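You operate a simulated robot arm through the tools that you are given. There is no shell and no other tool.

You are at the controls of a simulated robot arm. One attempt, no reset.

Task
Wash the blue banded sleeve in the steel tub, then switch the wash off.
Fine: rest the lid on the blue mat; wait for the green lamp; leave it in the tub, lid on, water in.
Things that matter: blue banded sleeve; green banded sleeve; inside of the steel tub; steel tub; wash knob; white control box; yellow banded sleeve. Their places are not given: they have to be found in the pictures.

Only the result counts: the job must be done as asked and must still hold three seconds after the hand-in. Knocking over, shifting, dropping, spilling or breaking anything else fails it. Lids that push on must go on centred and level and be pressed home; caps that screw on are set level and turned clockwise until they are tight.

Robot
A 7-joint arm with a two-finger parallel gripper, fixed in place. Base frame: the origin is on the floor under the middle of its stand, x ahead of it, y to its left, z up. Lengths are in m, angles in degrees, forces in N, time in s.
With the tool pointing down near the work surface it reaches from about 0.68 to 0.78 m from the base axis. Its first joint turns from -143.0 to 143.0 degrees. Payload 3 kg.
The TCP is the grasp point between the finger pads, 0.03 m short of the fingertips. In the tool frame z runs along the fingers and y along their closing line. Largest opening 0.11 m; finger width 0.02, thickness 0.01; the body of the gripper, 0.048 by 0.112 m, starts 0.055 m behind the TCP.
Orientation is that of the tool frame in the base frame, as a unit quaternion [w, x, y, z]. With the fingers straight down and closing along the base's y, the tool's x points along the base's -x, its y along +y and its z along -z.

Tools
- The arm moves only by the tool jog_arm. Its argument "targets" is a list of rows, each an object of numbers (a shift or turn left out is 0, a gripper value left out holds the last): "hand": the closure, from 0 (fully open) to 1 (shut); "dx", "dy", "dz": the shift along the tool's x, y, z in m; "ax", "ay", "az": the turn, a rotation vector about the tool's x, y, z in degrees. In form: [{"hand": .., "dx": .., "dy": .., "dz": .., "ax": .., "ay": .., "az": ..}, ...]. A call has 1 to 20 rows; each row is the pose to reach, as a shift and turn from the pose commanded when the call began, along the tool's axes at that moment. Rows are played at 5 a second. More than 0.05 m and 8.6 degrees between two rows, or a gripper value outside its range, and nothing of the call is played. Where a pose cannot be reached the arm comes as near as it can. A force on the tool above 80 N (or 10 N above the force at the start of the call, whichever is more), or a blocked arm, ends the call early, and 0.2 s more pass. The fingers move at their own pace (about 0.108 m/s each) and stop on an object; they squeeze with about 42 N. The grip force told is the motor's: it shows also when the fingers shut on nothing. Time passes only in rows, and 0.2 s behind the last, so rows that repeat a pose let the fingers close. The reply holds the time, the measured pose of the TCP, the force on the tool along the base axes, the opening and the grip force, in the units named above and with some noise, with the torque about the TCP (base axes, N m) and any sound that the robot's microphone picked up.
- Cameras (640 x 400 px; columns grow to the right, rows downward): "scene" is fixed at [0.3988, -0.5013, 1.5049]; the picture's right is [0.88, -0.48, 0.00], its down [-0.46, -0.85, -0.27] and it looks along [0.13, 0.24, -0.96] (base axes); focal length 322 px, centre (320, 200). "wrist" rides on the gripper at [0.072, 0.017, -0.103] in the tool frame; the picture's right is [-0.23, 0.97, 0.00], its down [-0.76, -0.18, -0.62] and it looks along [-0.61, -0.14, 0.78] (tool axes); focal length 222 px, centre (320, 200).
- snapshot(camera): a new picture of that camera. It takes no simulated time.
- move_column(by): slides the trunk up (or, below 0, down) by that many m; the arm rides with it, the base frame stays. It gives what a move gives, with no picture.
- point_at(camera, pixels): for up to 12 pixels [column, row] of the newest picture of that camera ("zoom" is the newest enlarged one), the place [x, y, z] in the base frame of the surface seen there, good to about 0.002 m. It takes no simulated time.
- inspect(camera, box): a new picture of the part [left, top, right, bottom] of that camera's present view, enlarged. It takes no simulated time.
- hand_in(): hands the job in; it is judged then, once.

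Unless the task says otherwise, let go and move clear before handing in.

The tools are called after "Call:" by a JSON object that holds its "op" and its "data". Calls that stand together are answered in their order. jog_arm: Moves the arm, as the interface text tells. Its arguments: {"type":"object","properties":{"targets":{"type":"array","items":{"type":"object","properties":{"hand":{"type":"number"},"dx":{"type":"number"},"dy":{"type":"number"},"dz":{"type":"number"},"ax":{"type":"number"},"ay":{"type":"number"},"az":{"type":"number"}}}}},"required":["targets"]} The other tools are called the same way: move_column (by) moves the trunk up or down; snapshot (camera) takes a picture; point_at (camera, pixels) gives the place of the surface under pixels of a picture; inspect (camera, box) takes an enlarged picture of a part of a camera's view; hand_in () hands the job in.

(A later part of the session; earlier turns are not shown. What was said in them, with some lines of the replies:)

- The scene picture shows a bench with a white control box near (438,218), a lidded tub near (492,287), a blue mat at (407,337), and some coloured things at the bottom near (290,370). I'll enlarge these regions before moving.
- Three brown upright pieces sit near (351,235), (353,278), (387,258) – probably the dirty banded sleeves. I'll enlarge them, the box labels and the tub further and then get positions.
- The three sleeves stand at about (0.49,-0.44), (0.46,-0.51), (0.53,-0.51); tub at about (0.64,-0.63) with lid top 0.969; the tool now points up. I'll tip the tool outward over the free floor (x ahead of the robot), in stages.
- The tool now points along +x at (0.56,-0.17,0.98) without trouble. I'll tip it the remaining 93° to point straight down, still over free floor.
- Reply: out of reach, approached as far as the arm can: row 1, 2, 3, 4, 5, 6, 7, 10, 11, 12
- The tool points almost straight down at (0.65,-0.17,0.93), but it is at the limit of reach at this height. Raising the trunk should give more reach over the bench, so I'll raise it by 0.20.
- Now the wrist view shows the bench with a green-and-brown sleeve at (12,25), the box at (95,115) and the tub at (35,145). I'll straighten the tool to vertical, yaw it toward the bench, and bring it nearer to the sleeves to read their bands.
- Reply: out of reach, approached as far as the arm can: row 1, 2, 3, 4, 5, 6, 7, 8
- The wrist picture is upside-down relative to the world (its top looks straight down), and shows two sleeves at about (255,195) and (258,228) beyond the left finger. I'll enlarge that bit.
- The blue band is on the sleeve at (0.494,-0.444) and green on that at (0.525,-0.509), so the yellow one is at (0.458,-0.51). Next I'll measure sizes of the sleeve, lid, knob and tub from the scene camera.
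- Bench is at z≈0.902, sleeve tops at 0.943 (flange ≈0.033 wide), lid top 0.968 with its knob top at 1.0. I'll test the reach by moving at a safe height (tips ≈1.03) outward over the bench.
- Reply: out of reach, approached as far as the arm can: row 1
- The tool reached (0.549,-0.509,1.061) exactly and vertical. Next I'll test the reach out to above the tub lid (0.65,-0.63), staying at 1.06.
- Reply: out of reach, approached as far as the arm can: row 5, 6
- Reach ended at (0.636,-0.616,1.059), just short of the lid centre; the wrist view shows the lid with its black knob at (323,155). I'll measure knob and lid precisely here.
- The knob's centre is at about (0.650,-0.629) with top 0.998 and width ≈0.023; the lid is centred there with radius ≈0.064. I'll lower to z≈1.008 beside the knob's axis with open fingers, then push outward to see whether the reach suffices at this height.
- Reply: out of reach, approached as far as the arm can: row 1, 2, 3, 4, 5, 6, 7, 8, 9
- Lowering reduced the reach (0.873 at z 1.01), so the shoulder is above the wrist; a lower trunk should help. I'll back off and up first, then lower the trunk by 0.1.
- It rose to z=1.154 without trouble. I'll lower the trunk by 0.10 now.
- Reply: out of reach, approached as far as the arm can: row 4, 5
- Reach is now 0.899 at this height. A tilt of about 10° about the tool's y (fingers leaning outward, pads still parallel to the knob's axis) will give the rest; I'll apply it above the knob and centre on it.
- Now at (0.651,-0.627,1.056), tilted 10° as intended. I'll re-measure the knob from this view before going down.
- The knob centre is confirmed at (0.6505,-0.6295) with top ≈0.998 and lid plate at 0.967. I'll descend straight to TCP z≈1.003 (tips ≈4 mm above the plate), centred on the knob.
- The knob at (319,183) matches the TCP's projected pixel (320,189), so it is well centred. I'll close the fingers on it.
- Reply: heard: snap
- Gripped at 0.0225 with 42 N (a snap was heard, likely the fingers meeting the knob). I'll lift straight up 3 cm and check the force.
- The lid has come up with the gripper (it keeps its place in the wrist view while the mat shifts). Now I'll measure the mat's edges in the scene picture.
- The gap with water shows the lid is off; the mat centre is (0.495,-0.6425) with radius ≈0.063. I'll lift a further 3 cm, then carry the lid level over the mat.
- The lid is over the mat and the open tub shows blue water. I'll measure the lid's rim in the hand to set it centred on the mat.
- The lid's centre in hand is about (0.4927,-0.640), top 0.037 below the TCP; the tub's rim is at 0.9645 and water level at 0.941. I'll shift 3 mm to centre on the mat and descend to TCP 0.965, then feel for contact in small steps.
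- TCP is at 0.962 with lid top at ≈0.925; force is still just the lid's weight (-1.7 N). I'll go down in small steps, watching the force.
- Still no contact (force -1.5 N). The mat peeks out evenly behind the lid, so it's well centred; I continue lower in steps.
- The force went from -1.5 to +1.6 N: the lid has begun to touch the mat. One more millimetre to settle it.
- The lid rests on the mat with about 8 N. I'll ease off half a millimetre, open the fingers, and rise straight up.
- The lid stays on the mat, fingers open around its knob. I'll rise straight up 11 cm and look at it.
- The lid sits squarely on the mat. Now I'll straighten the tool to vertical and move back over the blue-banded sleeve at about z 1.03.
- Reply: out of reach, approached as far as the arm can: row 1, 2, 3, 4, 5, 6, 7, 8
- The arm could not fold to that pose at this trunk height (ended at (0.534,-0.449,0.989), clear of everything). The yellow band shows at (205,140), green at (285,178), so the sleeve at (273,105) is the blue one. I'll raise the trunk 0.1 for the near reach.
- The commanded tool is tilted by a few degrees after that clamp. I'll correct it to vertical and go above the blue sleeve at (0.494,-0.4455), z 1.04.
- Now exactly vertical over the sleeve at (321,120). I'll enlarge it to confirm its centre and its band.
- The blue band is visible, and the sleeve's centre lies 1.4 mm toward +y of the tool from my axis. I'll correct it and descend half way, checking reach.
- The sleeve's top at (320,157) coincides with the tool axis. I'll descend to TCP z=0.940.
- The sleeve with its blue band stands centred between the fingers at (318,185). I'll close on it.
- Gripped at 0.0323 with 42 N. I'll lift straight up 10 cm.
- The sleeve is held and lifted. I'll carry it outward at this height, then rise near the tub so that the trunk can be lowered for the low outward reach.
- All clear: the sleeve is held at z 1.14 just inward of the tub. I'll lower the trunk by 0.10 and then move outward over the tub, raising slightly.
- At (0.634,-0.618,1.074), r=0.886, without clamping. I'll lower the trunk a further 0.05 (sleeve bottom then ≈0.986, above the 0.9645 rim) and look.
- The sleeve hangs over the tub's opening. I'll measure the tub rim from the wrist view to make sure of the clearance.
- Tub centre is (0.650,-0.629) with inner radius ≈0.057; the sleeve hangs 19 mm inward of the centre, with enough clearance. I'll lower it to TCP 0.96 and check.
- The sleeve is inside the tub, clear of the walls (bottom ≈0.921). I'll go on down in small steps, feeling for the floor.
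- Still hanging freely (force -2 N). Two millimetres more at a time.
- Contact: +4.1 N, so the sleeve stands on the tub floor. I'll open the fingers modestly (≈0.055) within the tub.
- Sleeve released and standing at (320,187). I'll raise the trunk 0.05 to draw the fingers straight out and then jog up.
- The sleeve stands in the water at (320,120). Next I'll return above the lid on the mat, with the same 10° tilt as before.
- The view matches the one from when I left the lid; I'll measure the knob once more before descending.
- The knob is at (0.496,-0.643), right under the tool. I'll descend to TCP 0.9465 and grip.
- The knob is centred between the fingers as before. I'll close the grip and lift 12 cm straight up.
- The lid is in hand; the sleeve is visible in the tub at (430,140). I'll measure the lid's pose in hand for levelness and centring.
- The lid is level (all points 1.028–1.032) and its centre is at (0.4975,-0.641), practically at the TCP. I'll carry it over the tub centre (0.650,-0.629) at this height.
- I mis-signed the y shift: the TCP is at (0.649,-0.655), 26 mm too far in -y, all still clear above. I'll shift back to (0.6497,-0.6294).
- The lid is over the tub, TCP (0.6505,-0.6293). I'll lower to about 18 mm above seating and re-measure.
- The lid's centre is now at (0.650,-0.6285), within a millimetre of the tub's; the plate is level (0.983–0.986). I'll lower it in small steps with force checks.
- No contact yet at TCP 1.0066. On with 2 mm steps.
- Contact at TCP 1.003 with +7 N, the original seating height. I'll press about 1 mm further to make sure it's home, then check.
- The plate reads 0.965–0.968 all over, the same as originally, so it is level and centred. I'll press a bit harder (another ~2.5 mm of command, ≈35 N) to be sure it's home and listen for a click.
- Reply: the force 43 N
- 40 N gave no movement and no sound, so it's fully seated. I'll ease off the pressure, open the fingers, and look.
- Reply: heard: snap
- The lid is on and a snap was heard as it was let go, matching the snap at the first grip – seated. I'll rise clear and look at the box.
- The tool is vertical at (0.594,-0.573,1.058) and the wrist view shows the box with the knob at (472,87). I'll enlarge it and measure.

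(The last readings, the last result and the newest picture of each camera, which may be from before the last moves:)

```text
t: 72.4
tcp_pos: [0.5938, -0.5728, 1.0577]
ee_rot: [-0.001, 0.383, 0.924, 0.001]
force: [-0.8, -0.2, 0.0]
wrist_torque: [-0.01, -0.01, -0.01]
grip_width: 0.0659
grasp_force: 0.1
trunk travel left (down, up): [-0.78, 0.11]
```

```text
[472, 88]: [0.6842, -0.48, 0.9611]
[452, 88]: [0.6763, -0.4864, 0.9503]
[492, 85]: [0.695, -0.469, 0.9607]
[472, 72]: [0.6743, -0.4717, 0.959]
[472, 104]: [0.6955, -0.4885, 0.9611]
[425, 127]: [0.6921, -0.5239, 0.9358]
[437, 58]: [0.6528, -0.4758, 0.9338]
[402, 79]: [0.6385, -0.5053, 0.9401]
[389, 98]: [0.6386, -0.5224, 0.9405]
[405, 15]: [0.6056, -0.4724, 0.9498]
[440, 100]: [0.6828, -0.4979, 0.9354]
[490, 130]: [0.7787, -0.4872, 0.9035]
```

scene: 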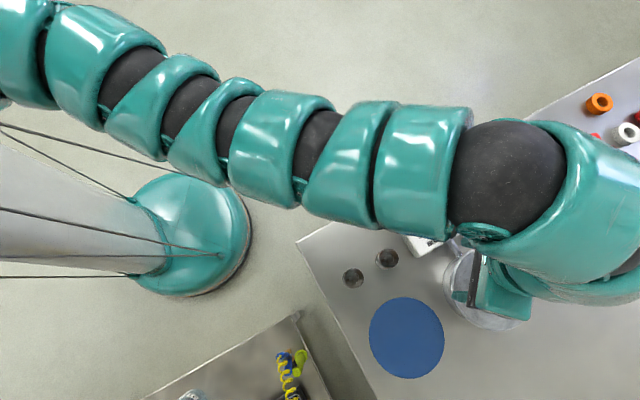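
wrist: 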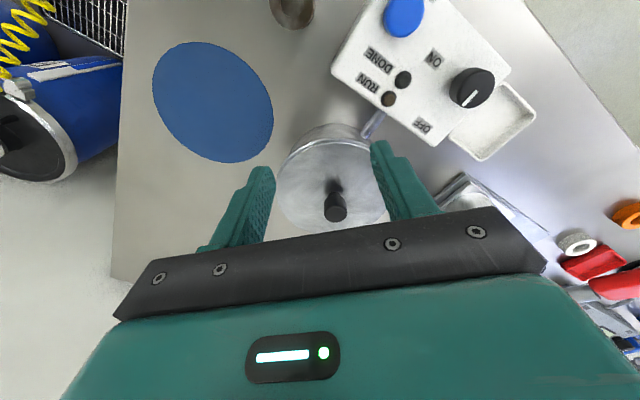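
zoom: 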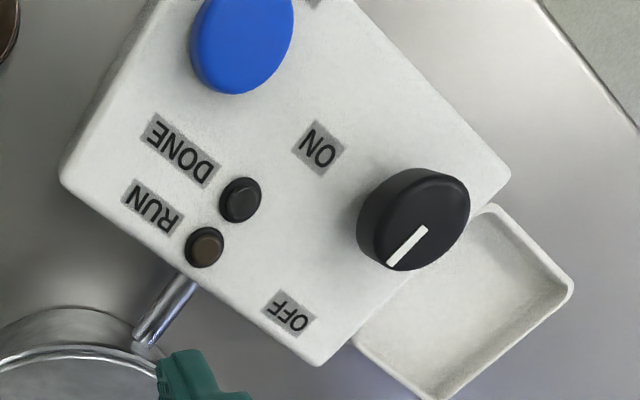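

The knob is at about (0.6855,-0.479), top 0.961, on the box top at 0.9355; its pointer aims at OFF (−y), while ON lies toward −x, i.e. a 90° clockwise turn from above. I'll go above it, pre-turning the tool by -55° about its z so that the 90° turn fits the wrist.

Call:
{"op": "jog_arm", "data": {"targets": [{"hand": 0.4, "dx": 0.0002, "dy": 0.0187, "dz": 0.002, "az": -7.86}, {"dx": 0.0004, "dy": 0.0375, "dz": 0.004, "az": -15.7}, {"dx": 0.0006, "dy": 0.0562, "dz": 0.006, "az": -23.6}, {"dx": 0.0009, "dy": 0.075, "dz": 0.009, "az": -31.4}, {"dx": 0.0011, "dy": 0.0937, "dz": 0.012, "az": -39.3}, {"dx": 0.0013, "dy": 0.1125, "dz": 0.018, "az": -47.1}, {"dx": 0.0015, "dy": 0.1312, "dz": 0.0277, "az": -55}, {"dx": 0.0015, "dy": 0.1312, "dz": 0.0277, "az": -55}]}}

Call:
{"op": "snapshot", "data": {"camera": "wrist"}}

Call:
{"op": "snapshot", "data": {"camera": "scene"}}

```text
t: 74.2
tcp_pos: [0.6861, -0.4813, 1.0293]
ee_rot: [0.0, -0.087, 0.996, 0.0]
force: [0.7, 0.1, 0.3]
wrist_torque: [0.0, 0.04, 0.0]
grip_width: 0.0661
grasp_force: 0.0
trunk travel left (down, up): [-0.78, 0.11]
```

```text
taken
```

wrist: 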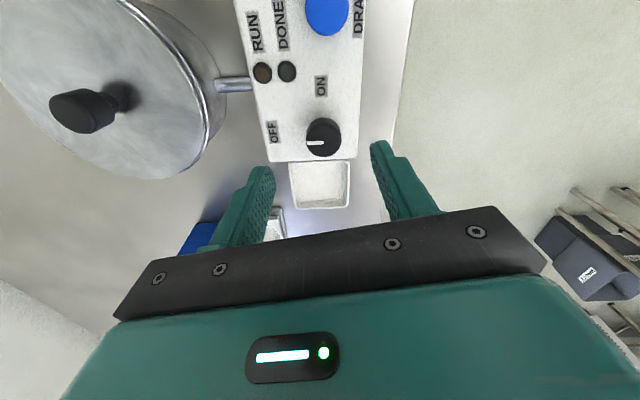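

```text
taken
```

scene: 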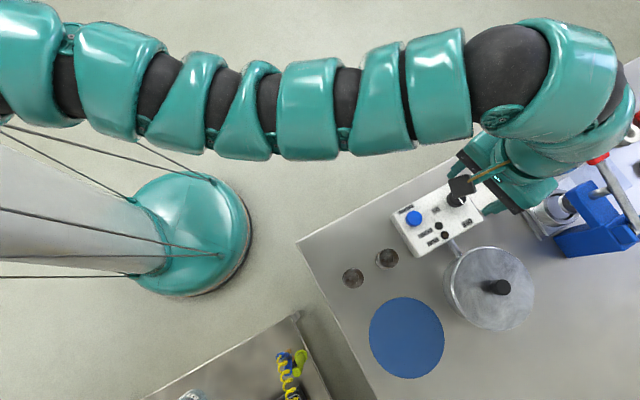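

Now above the knob with the tool vertical, knob at (323,136). I'll enlarge and measure its centre and pointer.

Call:
{"op": "inspect", "data": {"camera": "wrist", "box": [250, 60, 390, 170]}}

Call:
{"op": "point_at", "data": {"camera": "wrist", "pixels": [[323, 142], [309, 141], [337, 141], [323, 131], [323, 153], [314, 143], [272, 131], [321, 86], [287, 71], [262, 72], [300, 110], [340, 110]]}}

```text
3.64 times, centred on (320, 115) of wrist
```

zoom: 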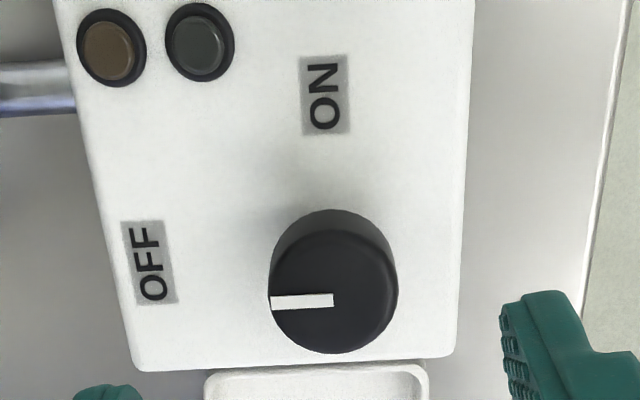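

```text
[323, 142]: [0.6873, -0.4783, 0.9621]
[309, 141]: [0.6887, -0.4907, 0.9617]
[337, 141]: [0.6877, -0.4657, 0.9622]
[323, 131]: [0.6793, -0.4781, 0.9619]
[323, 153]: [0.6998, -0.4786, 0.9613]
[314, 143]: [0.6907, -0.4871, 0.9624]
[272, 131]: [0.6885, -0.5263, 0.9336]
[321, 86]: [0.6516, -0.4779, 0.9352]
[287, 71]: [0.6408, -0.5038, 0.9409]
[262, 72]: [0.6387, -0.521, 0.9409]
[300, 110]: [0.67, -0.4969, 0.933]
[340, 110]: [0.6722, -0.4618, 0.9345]
```

The knob centre is (0.686,-0.478), 28 mm wide; the pointer aims at OFF. I'll shift 3 mm and descend to TCP 0.969 (tips ≈3–4 mm over the box top).

Call:
{"op": "jog_arm", "data": {"targets": [{"hand": 0.4, "dx": -0.0007, "dy": 0.003, "dz": 0.02}, {"dx": -0.0007, "dy": 0.003, "dz": 0.04}, {"dx": -0.0007, "dy": 0.003, "dz": 0.054}, {"dx": -0.0007, "dy": 0.003, "dz": 0.06}, {"dx": -0.0007, "dy": 0.003, "dz": 0.06}]}}

Call:
{"op": "snapshot", "data": {"camera": "wrist"}}

```text
t: 75.4
tcp_pos: [0.6865, -0.4765, 0.9722]
ee_rot: [0.0, -0.087, 0.996, 0.0]
force: [-0.4, 0.8, -0.1]
wrist_torque: [0.0, -0.01, 0.02]
grip_width: 0.0659
grasp_force: 0.1
trunk travel left (down, up): [-0.78, 0.11]
```

```text
taken
```

wrist: 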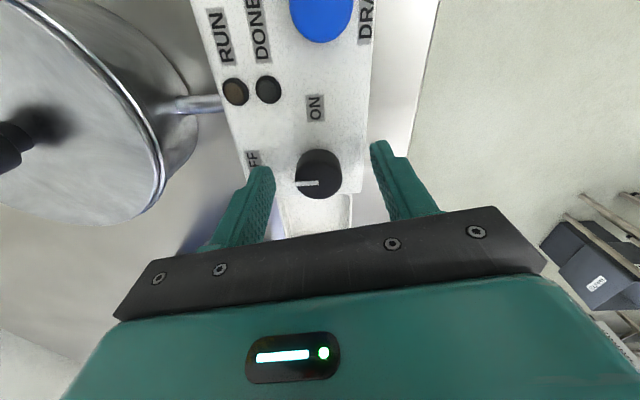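

The knob is within 1 mm of the tool axis. I'll go 2.5 mm lower and close on it.

Call:
{"op": "jog_arm", "data": {"targets": [{"hand": 0.4, "dy": -0.0007, "dz": 0.0025}, {"hand": 0.7, "dy": -0.0007, "dz": 0.0025}, {"hand": 1, "dy": -0.0007, "dz": 0.0025}, {"hand": 1, "dy": -0.0007, "dz": 0.0025}, {"hand": 1, "dy": -0.0007, "dz": 0.0025}]}}

Call:
{"op": "snapshot", "data": {"camera": "wrist"}}

```text
t: 76.6
tcp_pos: [0.6859, -0.4782, 0.9701]
ee_rot: [0.0, -0.086, 0.996, 0.0]
force: [0.8, -6.3, 1.5]
wrist_torque: [-0.24, 0.2, 0.03]
grip_width: 0.0289
grasp_force: 45.2
trunk travel left (down, up): [-0.78, 0.11]
```

```text
taken
```

wrist: 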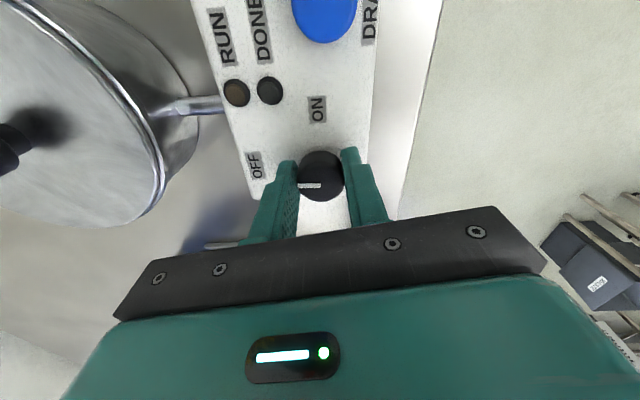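

Gripped at 0.0289 with a 6 N side load, so the tool is slightly off in +y. I'll shift 0.8 mm back and begin the clockwise turn, 45° first.

Call:
{"op": "jog_arm", "data": {"targets": [{"hand": 1, "dy": -0.0008}, {"dy": -0.0008, "az": 7.5}, {"dy": -0.0008, "az": 15}, {"dy": -0.0008, "az": 22.5}, {"dy": -0.0008, "az": 30}, {"dy": -0.0008, "az": 37.5}, {"dy": -0.0008, "az": 45}, {"dy": -0.0008, "az": 45}]}}

Call:
{"op": "snapshot", "data": {"camera": "wrist"}}

Call:
{"op": "snapshot", "data": {"camera": "scene"}}

```text
t: 78.4
tcp_pos: [0.6862, -0.477, 0.969]
ee_rot: [0.0, 0.302, 0.953, 0.001]
force: [0.8, 6.8, 4.9]
wrist_torque: [-0.1, -0.52, -0.02]
grip_width: 0.0291
grasp_force: 44.3
trunk travel left (down, up): [-0.78, 0.11]
```

```text
taken
```

wrist: 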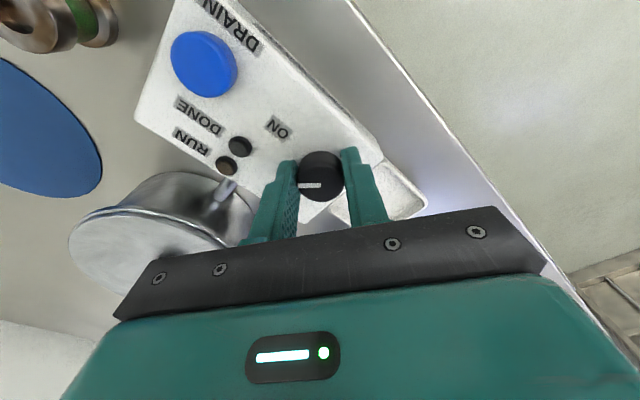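

```text
taken
```

scene: 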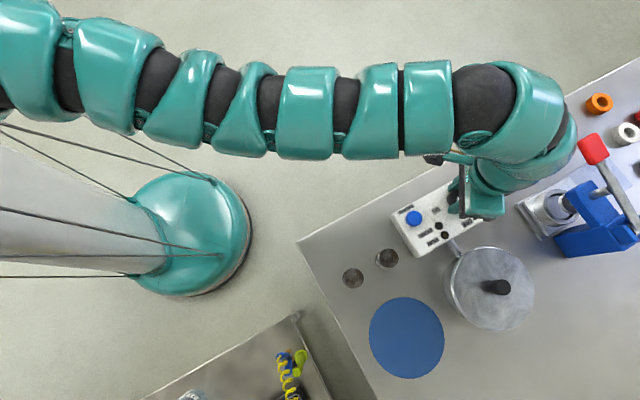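

The knob turns with the gripper (pointer fixed in the gripper's view) and now points between OFF and ON. I'll finish the remaining 45° with a small side correction.

Call:
{"op": "jog_arm", "data": {"targets": [{"hand": 1, "dx": 0.0004, "dy": 0.0006, "az": 7.5}, {"dx": 0.0004, "dy": 0.0006, "az": 15}, {"dx": 0.0004, "dy": 0.0006, "az": 22.5}, {"dx": 0.0004, "dy": 0.0006, "az": 30}, {"dx": 0.0004, "dy": 0.0006, "az": 37.5}, {"dx": 0.0004, "dy": 0.0006, "az": 45}, {"dx": 0.0004, "dy": 0.0006, "az": 45}]}}

Call:
{"op": "snapshot", "data": {"camera": "wrist"}}

Call:
{"op": "inspect", "data": {"camera": "scene", "box": [390, 165, 500, 265]}}

```text
t: 80.0
tcp_pos: [0.6879, -0.4759, 0.9685]
ee_rot: [0.0, 0.643, 0.766, 0.0]
force: [11.5, 6.0, 3.4]
wrist_torque: [0.25, -0.11, 0.84]
grip_width: 0.0292
grasp_force: 44.6
trunk travel left (down, up): [-0.78, 0.11]
```

```text
taken
```

wrist: 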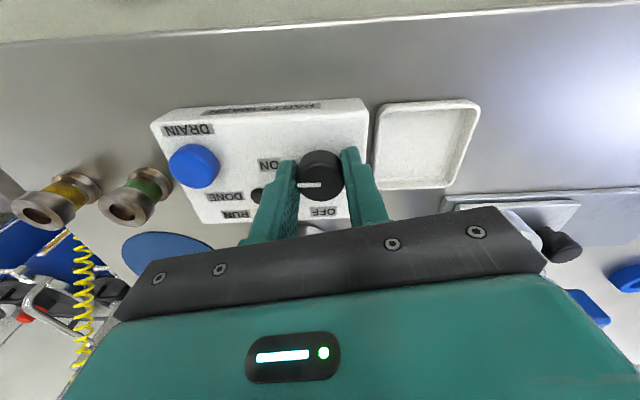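

```text
4.00 times, centred on (445, 215) of scene
```

zoom: 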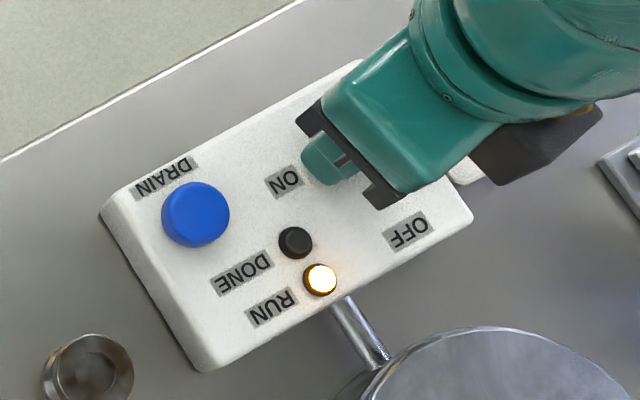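

The RUN lamp is lit (zoom (320,280)), so the wash is running. I'll ease the side load a little and wait while holding the knob, watching for the green DONE lamp.

Call:
{"op": "jog_arm", "data": {"targets": [{"hand": 1, "dx": 0.0003, "dy": 0.001}, {"dx": 0.0003, "dy": 0.001}, {"dx": 0.0003, "dy": 0.001}, {"dx": 0.0003, "dy": 0.001}, {"dx": 0.0003, "dy": 0.001}, {"dx": 0.0003, "dy": 0.001}, {"dx": 0.0003, "dy": 0.001}, {"dx": 0.0003, "dy": 0.001}, {"dx": 0.0003, "dy": 0.001}, {"dx": 0.0003, "dy": 0.001}]}}

Call:
{"op": "inspect", "data": {"camera": "scene", "box": [390, 165, 500, 265]}}

```text
t: 82.2
tcp_pos: [0.6872, -0.4772, 0.9694]
ee_rot: [0.001, 0.642, 0.766, 0.0]
force: [10.2, 2.8, 6.5]
wrist_torque: [-0.07, -0.22, 0.56]
grip_width: 0.0294
grasp_force: 45.1
trunk travel left (down, up): [-0.78, 0.11]
```

```text
4.00 times, centred on (445, 215) of scene
```

zoom: 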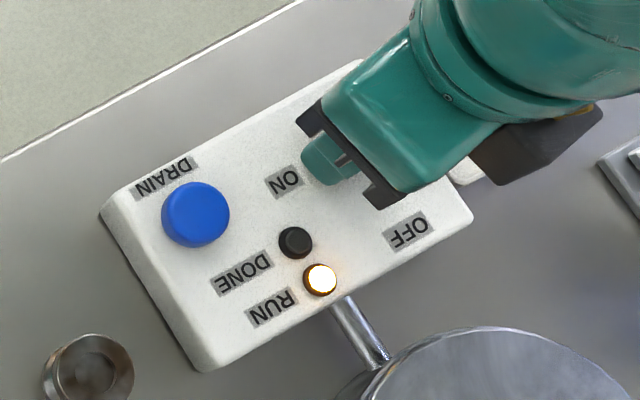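

Still RUN. The loads are small and steady; I'll keep holding and wait.

Call:
{"op": "jog_arm", "data": {"targets": [{"hand": 1}, {"hand": 1}, {"hand": 1}, {"hand": 1}, {"hand": 1}, {"hand": 1}, {"hand": 1}, {"hand": 1}, {"hand": 1}, {"hand": 1}, {"hand": 1}, {"hand": 1}, {"hand": 1}, {"hand": 1}, {"hand": 1}, {"hand": 1}, {"hand": 1}, {"hand": 1}, {"hand": 1}, {"hand": 1}]}}

Call:
{"op": "inspect", "data": {"camera": "scene", "box": [390, 165, 500, 265]}}

```text
t: 86.4
tcp_pos: [0.6875, -0.4757, 0.9687]
ee_rot: [0.0, 0.643, 0.766, -0.001]
force: [11.6, 3.6, 8.7]
wrist_torque: [0.03, -0.2, 0.43]
grip_width: 0.029
grasp_force: 44.7
trunk travel left (down, up): [-0.78, 0.11]
```

```text
4.00 times, centred on (445, 215) of scene
```

zoom: 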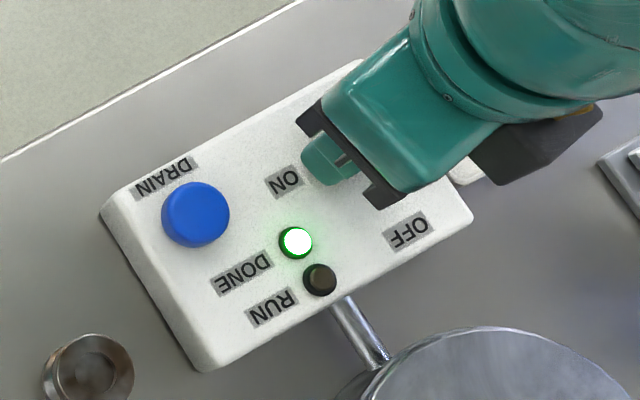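

The green DONE lamp is lit (zoom (296,243)) and RUN is out. Now I'll turn the knob back 90° counter-clockwise to OFF.

Call:
{"op": "jog_arm", "data": {"targets": [{"hand": 1, "az": -7.5}, {"az": -15}, {"az": -22.5}, {"az": -30}, {"az": -37.5}, {"az": -45}, {"az": -52.5}, {"az": -60}, {"az": -67.5}, {"az": -75}, {"az": -82.5}, {"az": -90}, {"az": -90}]}}

Call:
{"op": "snapshot", "data": {"camera": "wrist"}}

Call:
{"op": "inspect", "data": {"camera": "scene", "box": [390, 165, 500, 265]}}

```text
t: 89.2
tcp_pos: [0.6858, -0.4795, 0.9688]
ee_rot: [0.0, -0.088, 0.996, 0.001]
force: [-0.9, -1.5, 2.6]
wrist_torque: [-0.14, 0.56, 0.03]
grip_width: 0.029
grasp_force: 44.7
trunk travel left (down, up): [-0.78, 0.11]
```

```text
taken
```

wrist: 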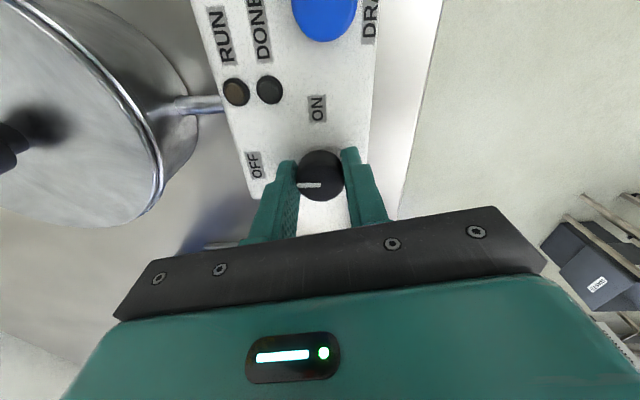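

```text
4.00 times, centred on (445, 215) of scene
```

zoom: 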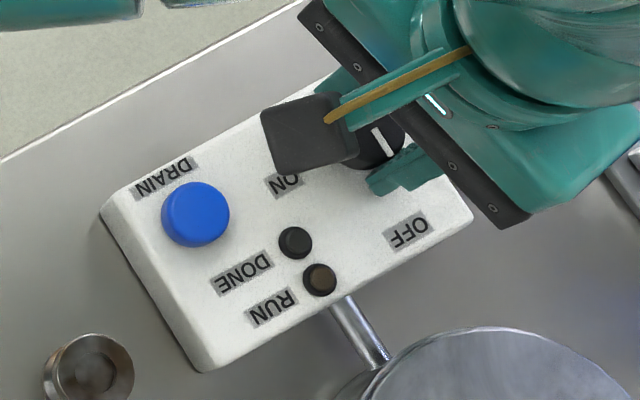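

Both lamps are dark and the pointer aims at OFF as at the start. I'll let go and rise straight up.

Call:
{"op": "jog_arm", "data": {"targets": [{"hand": 0.7}, {"hand": 0.4}, {"hand": 0.4}, {"hand": 0.4, "dz": -0.01}, {"hand": 0.4, "dz": -0.03}, {"hand": 0.4, "dz": -0.05}, {"hand": 0.4, "dz": -0.07}, {"hand": 0.4, "dz": -0.085}]}}

Call:
{"op": "snapshot", "data": {"camera": "wrist"}}

Call:
{"op": "snapshot", "data": {"camera": "scene"}}

```text
t: 91.0
tcp_pos: [0.6849, -0.4791, 1.0545]
ee_rot: [0.0, -0.086, 0.996, 0.0]
force: [0.8, 0.2, -0.2]
wrist_torque: [0.0, -0.02, -0.01]
grip_width: 0.0662
grasp_force: 0.1
trunk travel left (down, up): [-0.78, 0.11]
```

```text
taken
```

wrist: 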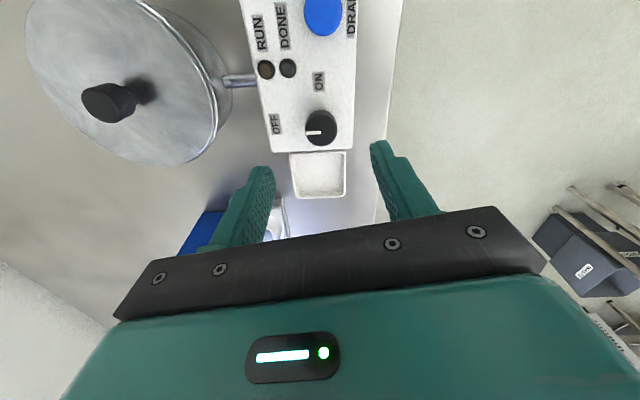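

```text
taken
```

scene: 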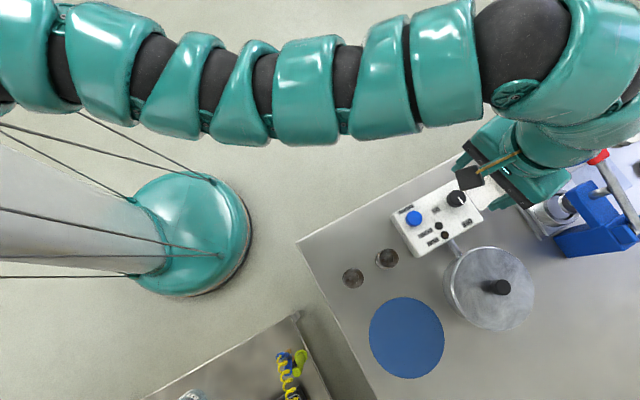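

The knob reads OFF, lamps dark, arm clear above. I'll raise the trunk and draw the arm back off the bench, then check the tub and lid once more.

Call:
{"op": "move_column", "data": {"by": 0.1}}

Call:
{"op": "jog_arm", "data": {"targets": [{"hand": 0.4, "dy": 0.03}, {"dy": 0.06}, {"dy": 0.09}, {"dy": 0.12}, {"dy": 0.15}, {"dy": 0.18}, {"dy": 0.21}, {"dy": 0.24}]}}

Call:
{"op": "snapshot", "data": {"camera": "scene"}}

Call:
{"op": "inspect", "data": {"camera": "scene", "box": [380, 160, 560, 340]}}

```text
t: 92.3
tcp_pos: [0.6852, -0.4789, 1.1533]
ee_rot: [0.0, -0.089, 0.996, 0.001]
force: [-0.2, 0.1, 0.2]
wrist_torque: [-0.01, -0.01, -0.01]
grip_width: 0.0661
grasp_force: 0.0
trunk travel left (down, up): [-0.88, 0.01]
```

```text
t: 94.1
tcp_pos: [0.6885, -0.2813, 1.1184]
ee_rot: [0.0, -0.086, 0.996, 0.001]
force: [-0.3, -0.3, 0.5]
wrist_torque: [0.05, 0.02, 0.0]
grip_width: 0.0661
grasp_force: 0.1
out of reach, approached as far as the arm can: row 4, 5, 6, 7, 8
trunk travel left (down, up): [-0.88, 0.01]
```

```text
taken
```

scene: 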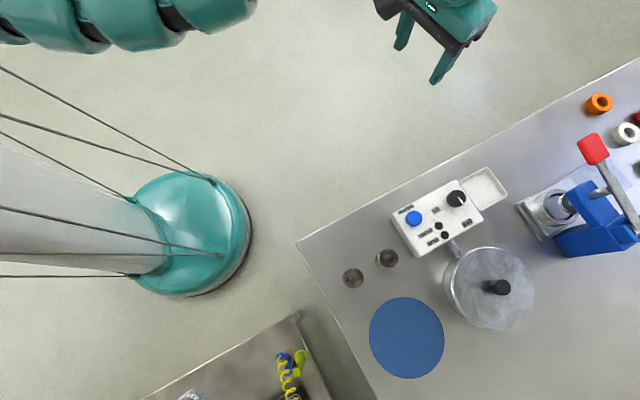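

```text
2.22 times, centred on (470, 250) of scene
```

zoom: 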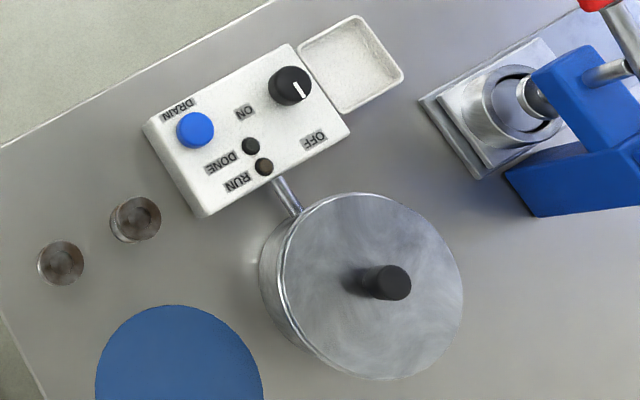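

The lid sits where it was originally, within about a millimetre, and the knob is at OFF. I'll check the lid's levelness once and compare with the tub.

Call:
{"op": "point_at", "data": {"camera": "zoom", "pixels": [[295, 280], [450, 280], [375, 205], [375, 365], [310, 220], [430, 340], [320, 340], [430, 230], [388, 283], [275, 270]]}}

Call:
{"op": "inspect", "data": {"camera": "scene", "box": [430, 230, 550, 340]}}

```text
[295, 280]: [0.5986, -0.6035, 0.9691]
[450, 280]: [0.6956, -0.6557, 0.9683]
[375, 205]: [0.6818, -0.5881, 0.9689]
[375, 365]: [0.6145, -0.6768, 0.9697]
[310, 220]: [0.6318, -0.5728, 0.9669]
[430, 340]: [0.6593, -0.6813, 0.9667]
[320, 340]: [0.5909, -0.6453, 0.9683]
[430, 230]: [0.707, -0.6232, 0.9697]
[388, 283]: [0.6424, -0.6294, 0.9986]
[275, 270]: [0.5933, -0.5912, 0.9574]
```

```text
3.64 times, centred on (490, 285) of scene
```

zoom: 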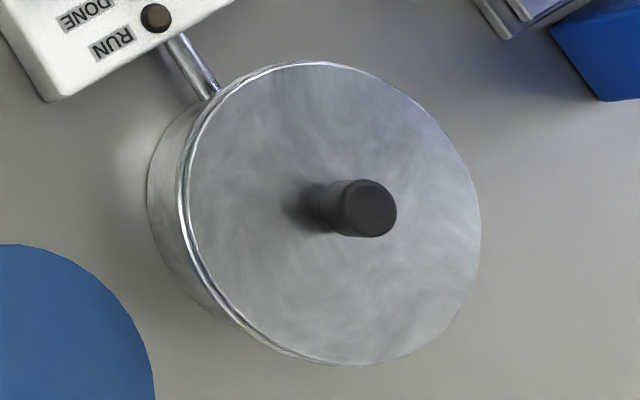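

The lid is level (0.967–0.970 all round), seated on the tub at its original height, the knob at OFF with both lamps dark, the other sleeves and the mat untouched, and the arm is clear over open floor. I'm handing the job in.

Call:
{"op": "hand_in", "data": {}}

```text
The job is handed in.
```

The blue banded sleeve is washed and the wash is switched off. I handed the job in, and no verdict has come back yet.

- **Washing:** I rested the lid on the blue mat, stood the sleeve on the tub floor in the water, put the lid back on and turned the knob to ON. The RUN lamp lit, and I waited until the green DONE lamp came on.
- **Switching off:** I turned the knob back to OFF. Its pointer aims at OFF again and both lamps are dark. I did not touch the drain button, so the water should still be in the tub.
- **Lid:** It is level and at its original height, and I heard a snap as I let go. In the pictures it sits about 2 mm off its starting position, toward the robot's base (-x). I left it there rather than grip it again.
- **Everything else:** The green and yellow sleeves, the control box and the mat look unmoved. The gripper is open and the arm is clear of the bench.
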